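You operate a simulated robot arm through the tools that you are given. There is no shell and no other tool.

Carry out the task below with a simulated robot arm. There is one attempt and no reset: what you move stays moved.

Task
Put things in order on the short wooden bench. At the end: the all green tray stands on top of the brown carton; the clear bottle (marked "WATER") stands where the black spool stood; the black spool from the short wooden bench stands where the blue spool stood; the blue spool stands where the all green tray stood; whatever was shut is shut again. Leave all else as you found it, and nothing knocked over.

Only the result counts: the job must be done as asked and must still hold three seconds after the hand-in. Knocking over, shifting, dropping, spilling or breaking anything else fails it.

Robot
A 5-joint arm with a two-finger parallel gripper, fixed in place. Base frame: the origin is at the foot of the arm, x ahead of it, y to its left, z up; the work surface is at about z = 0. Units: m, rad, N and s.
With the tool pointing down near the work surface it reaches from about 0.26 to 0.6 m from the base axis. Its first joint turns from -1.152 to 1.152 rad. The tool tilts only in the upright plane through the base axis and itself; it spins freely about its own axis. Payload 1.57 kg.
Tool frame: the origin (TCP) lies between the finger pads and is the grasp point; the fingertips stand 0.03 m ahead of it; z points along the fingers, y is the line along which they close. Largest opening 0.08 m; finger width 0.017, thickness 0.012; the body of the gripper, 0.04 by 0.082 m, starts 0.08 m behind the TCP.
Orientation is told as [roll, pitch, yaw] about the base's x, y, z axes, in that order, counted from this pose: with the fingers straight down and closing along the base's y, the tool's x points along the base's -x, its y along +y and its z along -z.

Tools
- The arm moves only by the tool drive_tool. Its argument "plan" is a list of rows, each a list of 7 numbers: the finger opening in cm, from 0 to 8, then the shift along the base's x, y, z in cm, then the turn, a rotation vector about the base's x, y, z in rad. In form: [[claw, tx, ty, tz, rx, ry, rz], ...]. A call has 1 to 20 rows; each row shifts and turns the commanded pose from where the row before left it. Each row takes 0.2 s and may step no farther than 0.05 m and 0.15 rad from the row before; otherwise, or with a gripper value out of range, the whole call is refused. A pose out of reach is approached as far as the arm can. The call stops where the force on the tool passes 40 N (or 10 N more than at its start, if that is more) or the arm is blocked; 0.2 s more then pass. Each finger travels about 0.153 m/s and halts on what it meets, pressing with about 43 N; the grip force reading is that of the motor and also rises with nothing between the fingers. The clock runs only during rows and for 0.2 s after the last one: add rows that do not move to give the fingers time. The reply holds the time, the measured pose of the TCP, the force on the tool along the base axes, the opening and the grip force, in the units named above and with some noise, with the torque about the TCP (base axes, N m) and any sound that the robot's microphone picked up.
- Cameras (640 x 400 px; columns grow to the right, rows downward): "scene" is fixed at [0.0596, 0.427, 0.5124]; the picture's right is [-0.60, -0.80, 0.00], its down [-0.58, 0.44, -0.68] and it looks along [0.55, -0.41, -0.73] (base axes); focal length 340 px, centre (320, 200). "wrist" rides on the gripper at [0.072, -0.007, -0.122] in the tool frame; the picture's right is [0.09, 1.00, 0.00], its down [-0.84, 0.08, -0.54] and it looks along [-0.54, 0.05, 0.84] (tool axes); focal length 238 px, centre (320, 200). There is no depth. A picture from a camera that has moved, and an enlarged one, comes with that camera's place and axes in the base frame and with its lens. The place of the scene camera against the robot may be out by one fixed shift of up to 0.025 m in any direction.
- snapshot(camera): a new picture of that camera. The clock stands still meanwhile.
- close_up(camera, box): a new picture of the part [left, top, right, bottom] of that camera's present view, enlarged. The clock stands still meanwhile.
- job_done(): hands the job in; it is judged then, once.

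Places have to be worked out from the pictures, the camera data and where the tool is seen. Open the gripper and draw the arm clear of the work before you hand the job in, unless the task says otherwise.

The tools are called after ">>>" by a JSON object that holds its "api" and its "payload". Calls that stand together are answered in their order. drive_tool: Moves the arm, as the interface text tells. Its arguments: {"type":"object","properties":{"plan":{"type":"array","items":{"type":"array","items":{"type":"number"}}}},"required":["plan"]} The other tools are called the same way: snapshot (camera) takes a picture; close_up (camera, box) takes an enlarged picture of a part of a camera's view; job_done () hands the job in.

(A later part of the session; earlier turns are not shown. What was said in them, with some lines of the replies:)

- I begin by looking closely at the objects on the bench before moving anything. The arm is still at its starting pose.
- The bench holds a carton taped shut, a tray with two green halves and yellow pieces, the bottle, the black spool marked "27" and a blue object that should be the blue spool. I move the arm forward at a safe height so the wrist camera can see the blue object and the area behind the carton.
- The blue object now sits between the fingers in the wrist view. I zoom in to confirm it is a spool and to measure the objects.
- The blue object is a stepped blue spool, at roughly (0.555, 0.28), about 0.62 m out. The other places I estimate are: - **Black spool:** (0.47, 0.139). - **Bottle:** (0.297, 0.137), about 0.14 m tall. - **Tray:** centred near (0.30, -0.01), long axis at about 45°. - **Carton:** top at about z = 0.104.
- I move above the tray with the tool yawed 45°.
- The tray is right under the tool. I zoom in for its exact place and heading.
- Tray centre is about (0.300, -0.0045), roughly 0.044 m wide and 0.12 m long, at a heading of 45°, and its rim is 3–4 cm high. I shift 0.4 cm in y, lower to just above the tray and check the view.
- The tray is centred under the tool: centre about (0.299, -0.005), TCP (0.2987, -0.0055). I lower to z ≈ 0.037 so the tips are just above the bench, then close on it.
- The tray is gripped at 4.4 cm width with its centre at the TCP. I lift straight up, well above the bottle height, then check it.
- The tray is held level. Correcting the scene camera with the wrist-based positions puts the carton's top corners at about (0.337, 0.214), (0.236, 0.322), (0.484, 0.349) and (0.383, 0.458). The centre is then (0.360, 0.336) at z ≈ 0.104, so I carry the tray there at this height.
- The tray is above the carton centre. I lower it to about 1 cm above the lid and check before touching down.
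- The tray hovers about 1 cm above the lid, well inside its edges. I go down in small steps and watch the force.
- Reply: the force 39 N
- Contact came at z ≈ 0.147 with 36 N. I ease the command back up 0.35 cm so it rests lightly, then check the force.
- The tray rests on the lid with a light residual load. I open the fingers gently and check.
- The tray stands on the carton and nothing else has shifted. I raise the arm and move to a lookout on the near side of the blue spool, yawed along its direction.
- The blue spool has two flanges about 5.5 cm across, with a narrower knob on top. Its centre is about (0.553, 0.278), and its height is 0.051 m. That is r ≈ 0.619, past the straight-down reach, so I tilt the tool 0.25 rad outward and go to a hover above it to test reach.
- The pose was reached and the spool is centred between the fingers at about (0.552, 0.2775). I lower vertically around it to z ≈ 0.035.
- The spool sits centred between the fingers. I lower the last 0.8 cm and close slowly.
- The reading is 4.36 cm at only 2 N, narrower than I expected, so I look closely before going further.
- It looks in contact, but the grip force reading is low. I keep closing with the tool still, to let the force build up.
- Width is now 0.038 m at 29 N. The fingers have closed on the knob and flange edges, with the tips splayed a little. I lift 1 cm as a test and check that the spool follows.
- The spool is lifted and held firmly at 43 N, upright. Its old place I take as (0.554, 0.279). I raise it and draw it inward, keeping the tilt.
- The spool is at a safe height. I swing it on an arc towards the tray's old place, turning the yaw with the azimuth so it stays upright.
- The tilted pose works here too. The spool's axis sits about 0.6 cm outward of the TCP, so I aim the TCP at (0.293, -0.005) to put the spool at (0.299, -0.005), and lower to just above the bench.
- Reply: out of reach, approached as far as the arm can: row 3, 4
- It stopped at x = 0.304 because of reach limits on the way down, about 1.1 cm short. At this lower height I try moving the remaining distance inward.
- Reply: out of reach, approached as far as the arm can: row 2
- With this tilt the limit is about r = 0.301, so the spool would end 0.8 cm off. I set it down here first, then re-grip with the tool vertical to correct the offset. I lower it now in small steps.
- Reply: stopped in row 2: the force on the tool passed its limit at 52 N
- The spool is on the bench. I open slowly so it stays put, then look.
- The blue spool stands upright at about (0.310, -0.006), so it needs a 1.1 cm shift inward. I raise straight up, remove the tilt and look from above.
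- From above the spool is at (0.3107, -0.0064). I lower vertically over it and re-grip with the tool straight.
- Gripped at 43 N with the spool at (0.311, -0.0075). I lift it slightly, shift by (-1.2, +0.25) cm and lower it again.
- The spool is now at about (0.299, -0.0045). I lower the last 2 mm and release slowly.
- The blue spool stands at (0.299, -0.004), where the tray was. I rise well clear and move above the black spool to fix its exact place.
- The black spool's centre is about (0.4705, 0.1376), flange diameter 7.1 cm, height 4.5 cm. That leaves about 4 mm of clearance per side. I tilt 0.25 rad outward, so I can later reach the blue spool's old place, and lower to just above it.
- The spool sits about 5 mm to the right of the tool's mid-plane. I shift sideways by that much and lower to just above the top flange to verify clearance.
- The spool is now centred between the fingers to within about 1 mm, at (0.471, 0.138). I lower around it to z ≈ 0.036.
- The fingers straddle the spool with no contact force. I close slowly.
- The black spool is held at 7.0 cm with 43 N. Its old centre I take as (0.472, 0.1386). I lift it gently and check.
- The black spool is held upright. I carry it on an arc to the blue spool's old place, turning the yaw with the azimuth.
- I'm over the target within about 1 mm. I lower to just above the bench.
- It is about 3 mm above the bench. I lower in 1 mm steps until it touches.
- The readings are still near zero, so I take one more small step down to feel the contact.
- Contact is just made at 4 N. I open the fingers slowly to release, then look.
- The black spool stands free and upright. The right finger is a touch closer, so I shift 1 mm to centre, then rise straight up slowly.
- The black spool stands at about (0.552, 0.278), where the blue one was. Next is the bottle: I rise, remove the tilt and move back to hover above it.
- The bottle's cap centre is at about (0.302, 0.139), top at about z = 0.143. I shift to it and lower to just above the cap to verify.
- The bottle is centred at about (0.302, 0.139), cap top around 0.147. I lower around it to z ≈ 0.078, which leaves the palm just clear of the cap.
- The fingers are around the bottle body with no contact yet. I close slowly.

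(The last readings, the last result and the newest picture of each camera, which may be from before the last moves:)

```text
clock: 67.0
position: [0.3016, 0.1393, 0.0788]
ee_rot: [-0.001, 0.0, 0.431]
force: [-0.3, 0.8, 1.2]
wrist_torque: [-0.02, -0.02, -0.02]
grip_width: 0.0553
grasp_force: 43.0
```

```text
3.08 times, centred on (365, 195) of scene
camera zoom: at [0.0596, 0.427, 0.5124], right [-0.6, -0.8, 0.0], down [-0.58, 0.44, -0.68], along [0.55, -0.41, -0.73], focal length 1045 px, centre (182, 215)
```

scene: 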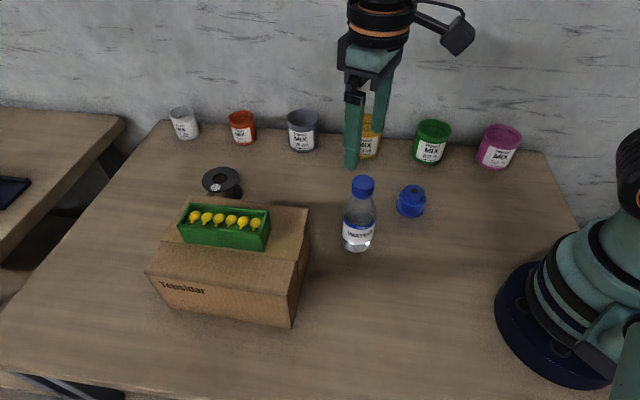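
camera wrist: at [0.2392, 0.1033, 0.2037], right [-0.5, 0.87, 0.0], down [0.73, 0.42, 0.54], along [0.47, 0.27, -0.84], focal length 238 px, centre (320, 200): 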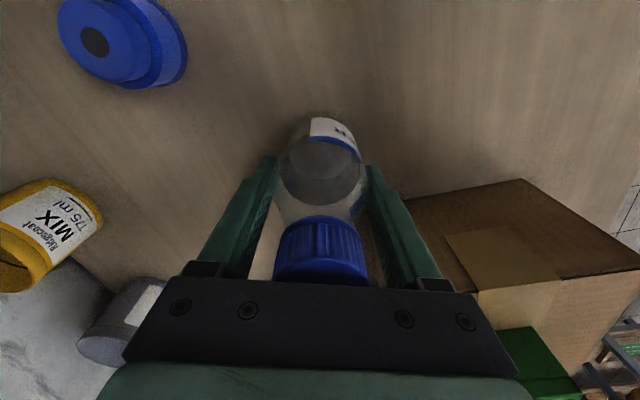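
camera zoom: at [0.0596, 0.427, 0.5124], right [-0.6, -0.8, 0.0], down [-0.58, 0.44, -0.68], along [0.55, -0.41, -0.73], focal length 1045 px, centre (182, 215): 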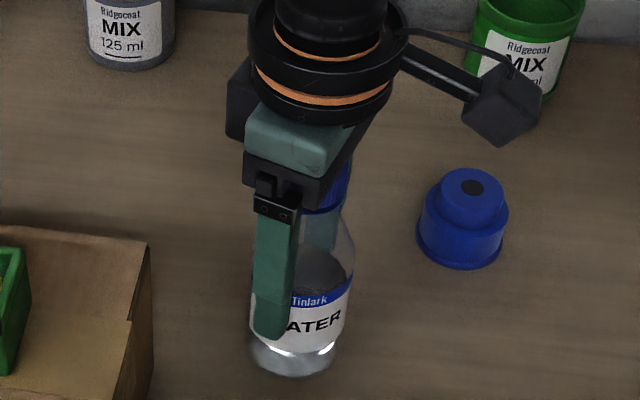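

The bottle is gripped at 5.5 cm with 43 N. I lift it a little to test, then go on up to 6 cm.

>>> {"api": "drive_tool", "payload": {"plan": [[4.4, 0, 0, 0.5, 0, 0, 0], [4.4, 0, 0, 1.0, 0, 0, 0], [4.4, 0, 0, 1.5, 0, 0, 0], [4.4, 0, 0, 2.0, 0, 0, 0], [4.4, 0, 0, 1.0, 0, 0, 0], [4.4, 0, 0, 0, 0, 0, 0]]}}

>>> {"api": "snapshot", "payload": {"camera": "wrist"}}

>>> {"api": "snapshot", "payload": {"camera": "scene"}}

```text
clock: 68.4
position: [0.3008, 0.1407, 0.1404]
ee_rot: [0.001, -0.001, 0.433]
force: [-0.3, -0.5, -2.2]
wrist_torque: [0.01, 0.0, 0.01]
grip_width: 0.055
grasp_force: 43.0
```

```text
taken
camera wrist: at [0.2393, 0.1035, 0.2629], right [-0.5, 0.87, 0.0], down [0.73, 0.42, 0.54], along [0.47, 0.27, -0.84], focal length 238 px, centre (320, 200)
```

wrist: 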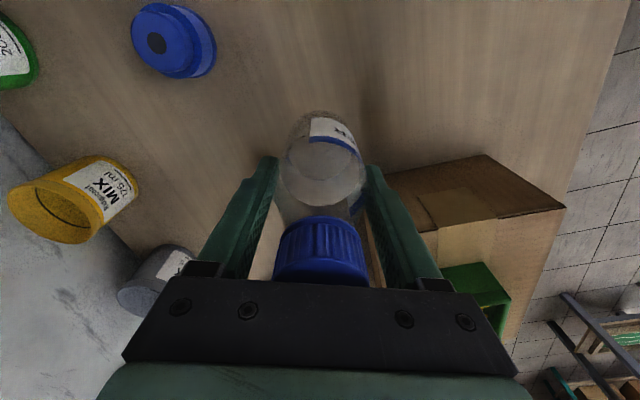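

```text
taken
```

scene: 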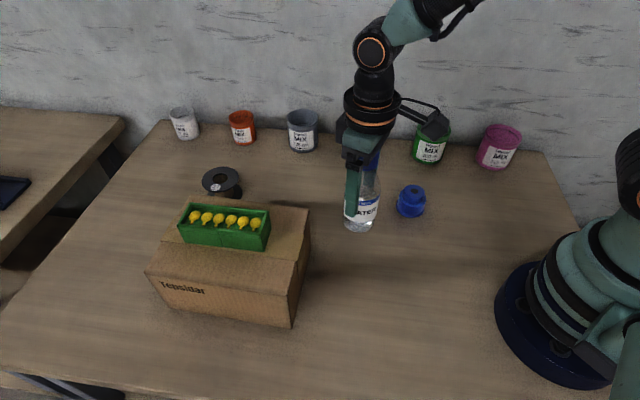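

The bottle hangs straight and firm. I carry it forward to the black spool's old place at (0.472, 0.1386).

>>> {"api": "drive_tool", "payload": {"plan": [[4.4, 1.5, 0, 0, 0, 0, -0.0243], [4.4, 3.0, 0, 0, 0, 0, -0.0243], [4.4, 3.5, -0.1, 0, 0, 0, -0.0243], [4.4, 3.5, -0.1, 0, 0, 0, -0.0243], [4.4, 3.2, 0, 0, 0, 0, -0.0243], [4.4, 1.6, 0, 0, 0, 0, -0.0243], [4.4, 0.6, 0, 0, 0, 0, 0], [4.4, 0, 0, 0, 0, 0, 0], [4.4, 0, 0, 0, 0, 0, 0]]}}

>>> {"api": "snapshot", "payload": {"camera": "wrist"}}

>>> {"api": "snapshot", "payload": {"camera": "scene"}}

```text
clock: 70.4
position: [0.4699, 0.1374, 0.1389]
ee_rot: [0.0, -0.001, 0.286]
force: [-0.3, -0.3, -0.8]
wrist_torque: [0.01, -0.04, -0.04]
grip_width: 0.0555
grasp_force: 43.0
```

```text
taken
camera wrist: at [0.403, 0.1107, 0.2623], right [-0.37, 0.93, 0.0], down [0.78, 0.31, 0.54], along [0.5, 0.2, -0.84], focal length 238 px, centre (320, 200)
```

wrist: 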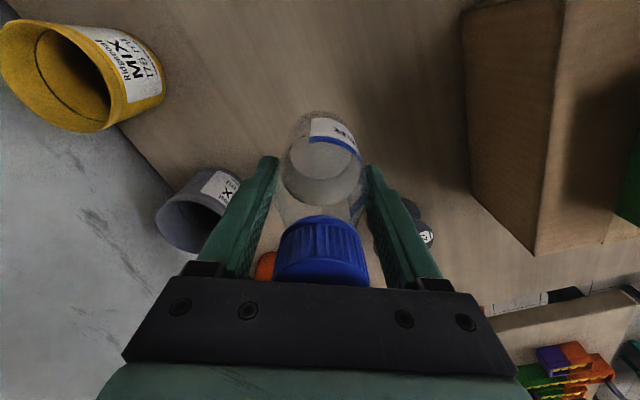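

```text
taken
```

scene: 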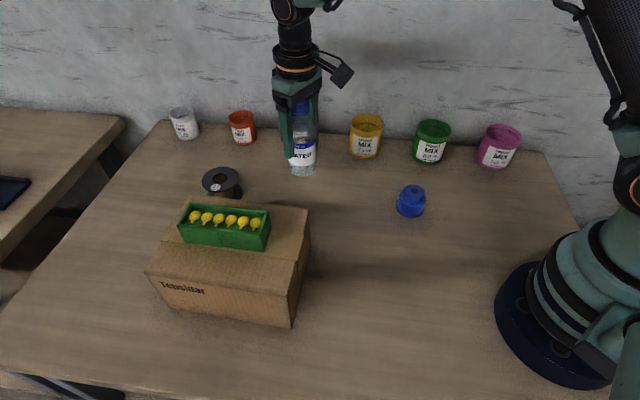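

Within about 1 mm of target. I lower it to just above the bench.

>>> {"api": "drive_tool", "payload": {"plan": [[4.4, 0.06, 0.06, -1.5, 0, 0, 0], [4.4, 0, 0, -2, 0, 0, 0], [4.4, 0, 0, -1.2, 0, 0, 0], [4.4, 0, 0, -0.7, 0, 0, 0], [4.4, 0, 0, -0.3, 0, 0, 0], [4.4, 0, 0, 0, 0, 0, 0]]}}

>>> {"api": "close_up", "payload": {"camera": "scene", "box": [230, 90, 370, 220]}}

```text
clock: 71.8
position: [0.4709, 0.1377, 0.0821]
ee_rot: [-0.001, -0.001, 0.287]
force: [0.6, 0.5, -1.3]
wrist_torque: [-0.01, 0.01, 0.0]
grip_width: 0.0553
grasp_force: 43.0
```

```text
3.08 times, centred on (300, 155) of scene
camera zoom: at [0.0596, 0.427, 0.5124], right [-0.6, -0.8, 0.0], down [-0.58, 0.44, -0.68], along [0.55, -0.41, -0.73], focal length 1045 px, centre (382, 338)
```

zoom: 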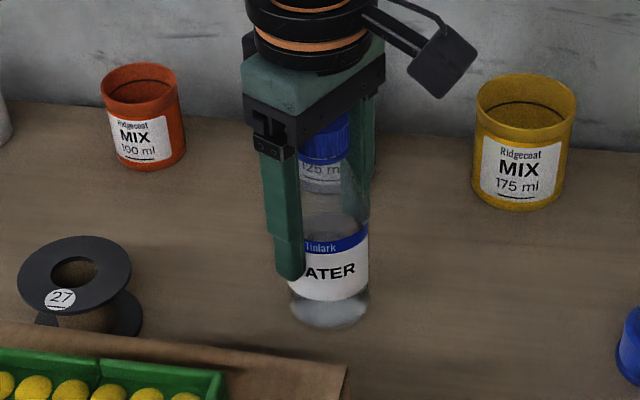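

The bottle is about 3 mm above the bench. I lower in small steps to feel contact.

>>> {"api": "drive_tool", "payload": {"plan": [[4.4, 0, 0, -0.15, 0, 0, 0], [4.4, 0, 0, -0.1, 0, 0, 0], [4.4, 0, 0, 0, 0, 0, 0]]}}

```text
clock: 72.6
position: [0.4707, 0.1373, 0.0804]
ee_rot: [-0.001, 0.002, 0.286]
force: [-1.7, -0.3, 6.8]
wrist_torque: [-0.05, 0.19, -0.04]
grip_width: 0.0551
grasp_force: 43.4
```

Contact at about 7 N, so the bottle is standing. I open slowly.

>>> {"api": "drive_tool", "payload": {"plan": [[5.4, 0, 0, 0, 0, 0, 0], [5.6, 0, 0, 0, 0, 0, 0], [5.9, 0, 0, 0, 0, 0, 0], [6.3, 0, 0, 0, 0, 0, 0], [7, 0, 0, 0, 0, 0, 0], [8, 0, 0, 0, 0, 0, 0], [8, 0, 0, 0, 0, 0, 0]]}}

>>> {"api": "snapshot", "payload": {"camera": "wrist"}}

>>> {"api": "close_up", "payload": {"camera": "scene", "box": [230, 90, 370, 220]}}

```text
clock: 74.2
position: [0.4705, 0.1383, 0.0797]
ee_rot: [0.0, 0.001, 0.287]
force: [1.0, -0.2, 0.2]
wrist_torque: [-0.02, -0.01, -0.02]
grip_width: 0.0798
grasp_force: 0.1
```

```text
taken
camera wrist: at [0.4034, 0.1116, 0.2033], right [-0.37, 0.93, 0.0], down [0.78, 0.31, 0.54], along [0.5, 0.2, -0.84], focal length 238 px, centre (320, 200)
```

wrist: 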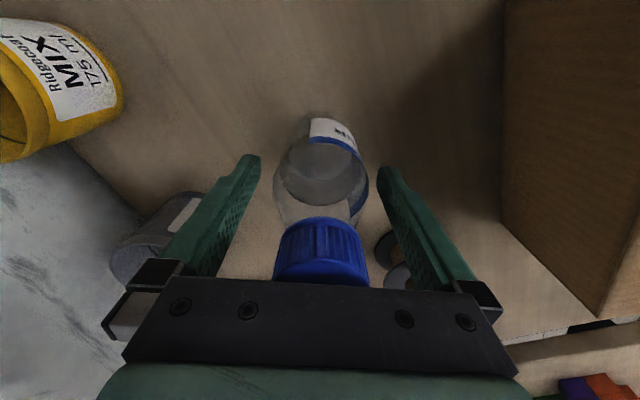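

```text
3.08 times, centred on (300, 155) of scene
camera zoom: at [0.0596, 0.427, 0.5124], right [-0.6, -0.8, 0.0], down [-0.58, 0.44, -0.68], along [0.55, -0.41, -0.73], focal length 1045 px, centre (382, 338)
```

zoom: 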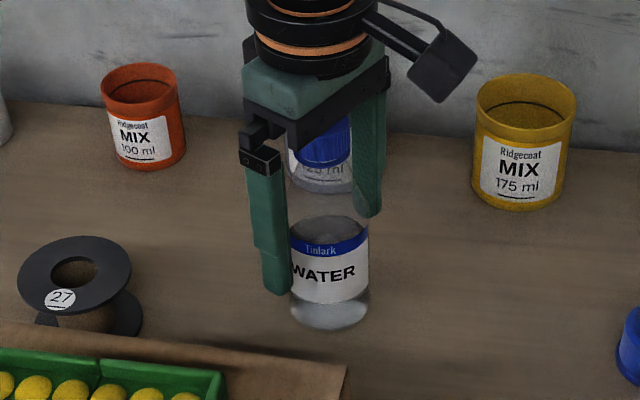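

The bottle stands free and upright. I rise straight up well above the cap, then check from above.

>>> {"api": "drive_tool", "payload": {"plan": [[8, 0, 0, 1.5, 0, 0, 0], [8, 0, 0, 2.5, 0, 0, 0], [8, 0, 0, 3.5, 0, 0, 0], [8, 0, 0, 4, 0, 0, 0], [8, 0, 0, 4, 0, 0, 0], [8, 0, 0, 1.5, 0, 0, 0], [8, 0, 0, 0, 0, 0, 0]]}}

>>> {"api": "snapshot", "payload": {"camera": "wrist"}}

>>> {"api": "close_up", "payload": {"camera": "wrist", "box": [250, 60, 390, 180]}}

>>> {"api": "snapshot", "payload": {"camera": "scene"}}

```text
clock: 75.8
position: [0.4724, 0.1378, 0.2516]
ee_rot: [0.001, 0.001, 0.287]
force: [-0.1, -0.1, 0.7]
wrist_torque: [0.0, 0.0, 0.0]
grip_width: 0.0799
grasp_force: 0.0
```

```text
taken
camera wrist: at [0.4046, 0.1121, 0.3752], right [-0.37, 0.93, 0.0], down [0.78, 0.31, 0.54], along [0.5, 0.2, -0.84], focal length 238 px, centre (320, 200)
```

wrist: 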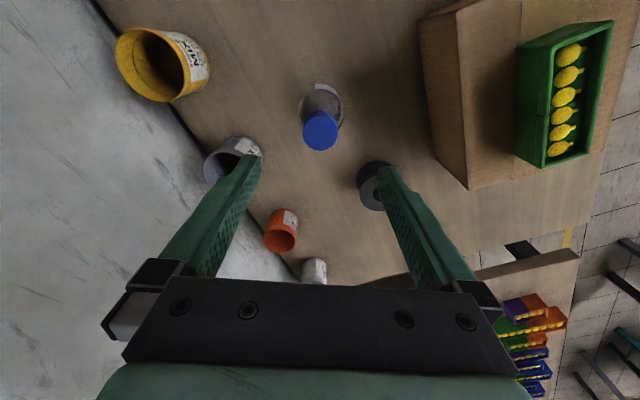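

```text
3.33 times, centred on (320, 120) of wrist
camera zoom: at [0.4046, 0.1121, 0.3752], right [-0.37, 0.93, 0.0], down [0.78, 0.31, 0.54], along [0.5, 0.2, -0.84], focal length 794 px, centre (320, 467)
```

zoom: 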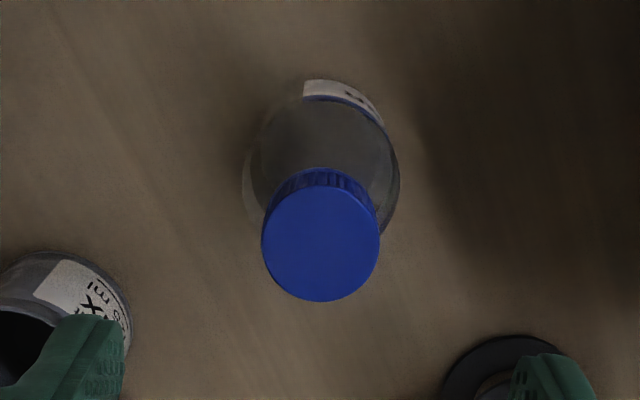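

```text
taken
```

scene: 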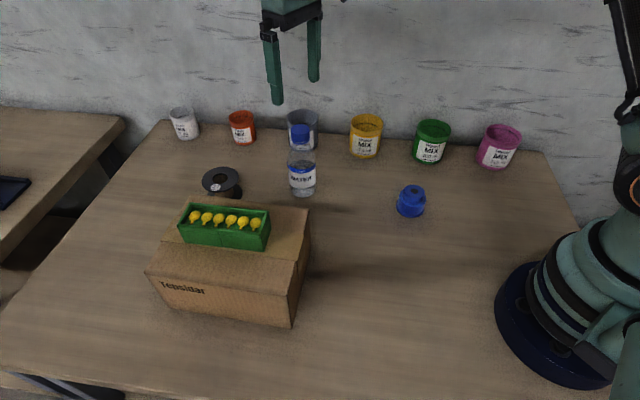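

The bottle stands at about (0.470, 0.138), on the black spool's old spot. I compare the same scene zooms as before to check each placement.

>>> {"api": "close_up", "payload": {"camera": "scene", "box": [190, 140, 350, 240]}}

>>> {"api": "close_up", "payload": {"camera": "scene", "box": [320, 90, 520, 215]}}

>>> {"api": "close_up", "payload": {"camera": "scene", "box": [130, 180, 450, 380]}}

>>> {"api": "close_up", "payload": {"camera": "scene", "box": [140, 90, 340, 215]}}

```text
4.00 times, centred on (270, 190) of scene
camera zoom: at [0.0596, 0.427, 0.5124], right [-0.6, -0.8, 0.0], down [-0.58, 0.44, -0.68], along [0.55, -0.41, -0.73], focal length 1358 px, centre (520, 240)
```

zoom: 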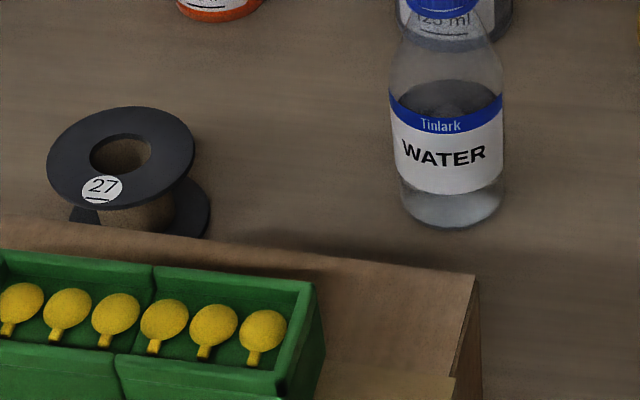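

```text
3.20 times, centred on (420, 152) of scene
camera zoom: at [0.0596, 0.427, 0.5124], right [-0.6, -0.8, 0.0], down [-0.58, 0.44, -0.68], along [0.55, -0.41, -0.73], focal length 1087 px, centre (0, 352)
```

zoom: 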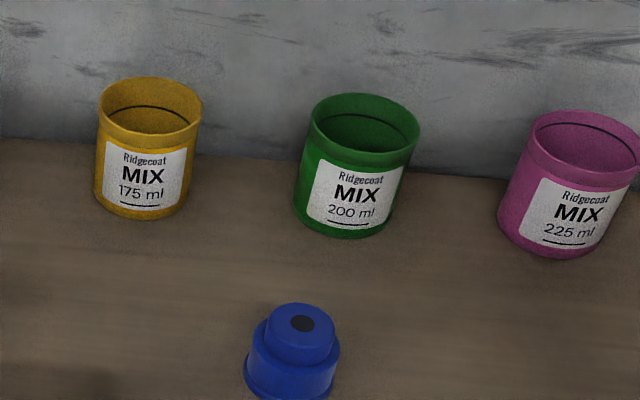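

```text
2.00 times, centred on (290, 280) of scene
camera zoom: at [0.0596, 0.427, 0.5124], right [-0.6, -0.8, 0.0], down [-0.58, 0.44, -0.68], along [0.55, -0.41, -0.73], focal length 679 px, centre (380, 40)
```

zoom: 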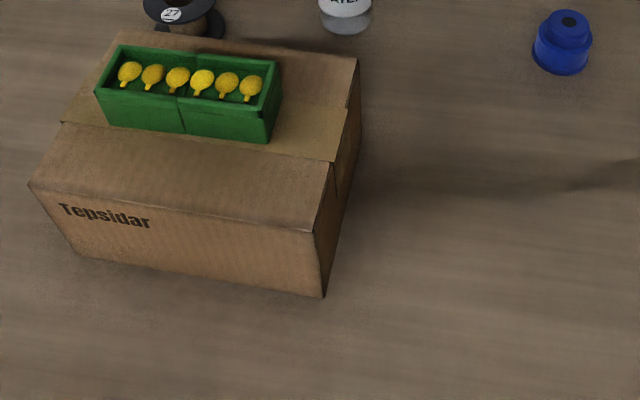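

```text
3.20 times, centred on (240, 152) of scene
camera zoom: at [0.0596, 0.427, 0.5124], right [-0.6, -0.8, 0.0], down [-0.58, 0.44, -0.68], along [0.55, -0.41, -0.73], focal length 1087 px, centre (576, 352)
```

zoom: 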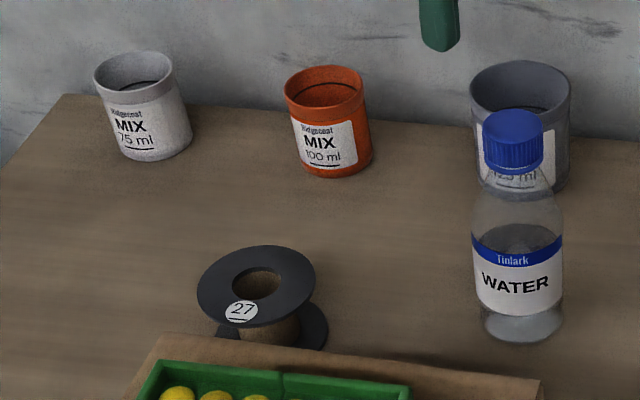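

All four placements match the old positions within about 2 mm. The cans and the carton are unchanged, and the carton is still taped shut. I draw the arm up and back, clear of everything, with the gripper open.

>>> {"api": "drive_tool", "payload": {"plan": [[8, -1, 0, 3, 0, 0, 0], [8, -3, -0.8, 2, 0, 0, 0], [8, -4, -1, 0, 0, 0, 0], [8, -4, -1, 0, 0, 0, 0], [8, -3, -1, 0, 0, 0, 0], [8, 0, 0, 0, 0, 0, 0], [8, 0, 0, 0, 0, 0, 0]]}}

>>> {"api": "snapshot", "payload": {"camera": "scene"}}

>>> {"api": "snapshot", "payload": {"camera": "wrist"}}

```text
clock: 77.4
position: [0.3207, 0.1015, 0.2995]
ee_rot: [0.001, 0.0, 0.287]
force: [0.0, 0.0, -0.7]
wrist_torque: [-0.01, 0.0, 0.0]
grip_width: 0.0801
grasp_force: 0.1
```

```text
taken
```

scene: 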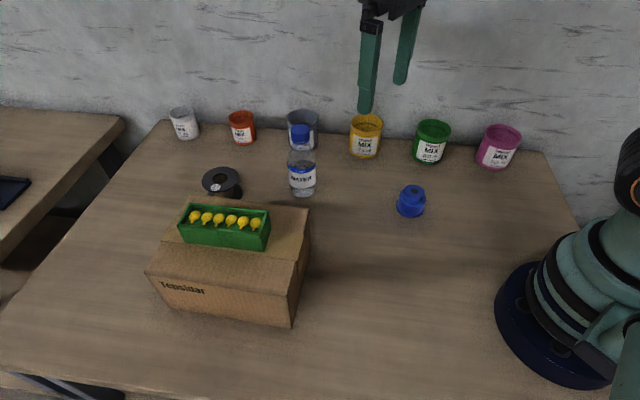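

```text
taken
camera wrist: at [0.2536, 0.0741, 0.4228], right [-0.37, 0.93, 0.0], down [0.78, 0.31, 0.54], along [0.5, 0.2, -0.84], focal length 238 px, centre (320, 200)
```

wrist: 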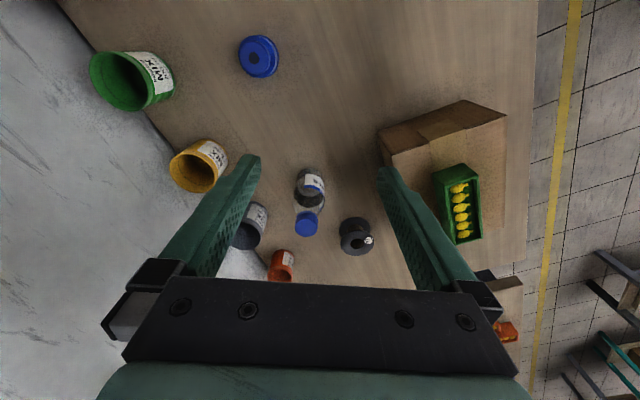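

The final pictures show the green tray on the carton, the bottle, black spool and blue spool all upright in their places, and the cans untouched. The arm is clear with the gripper open, so I hand the job in.

>>> {"api": "job_done", "payload": {}}

```text
The job is handed in.
```

The bench is in order and I've handed the job in. I don't have the verdict; the last pictures before hand-in showed everything standing as asked:

- **Green tray:** it stands on top of the brown carton, with all six yellow pieces still in it.
- **Clear bottle ("WATER"):** it stands where the black spool stood, within about 2 mm.
- **Black spool:** it stands where the blue spool stood, within 2–3 mm.
- **Blue spool:** it stands where the tray stood, within 1–2 mm. I first set it down about 1 cm off because of the arm's reach, then re-gripped it and corrected it.

The carton was never opened and is still taped shut. The carton and the six cans look unmoved, nothing was knocked over, and the arm is clear with the gripper open.
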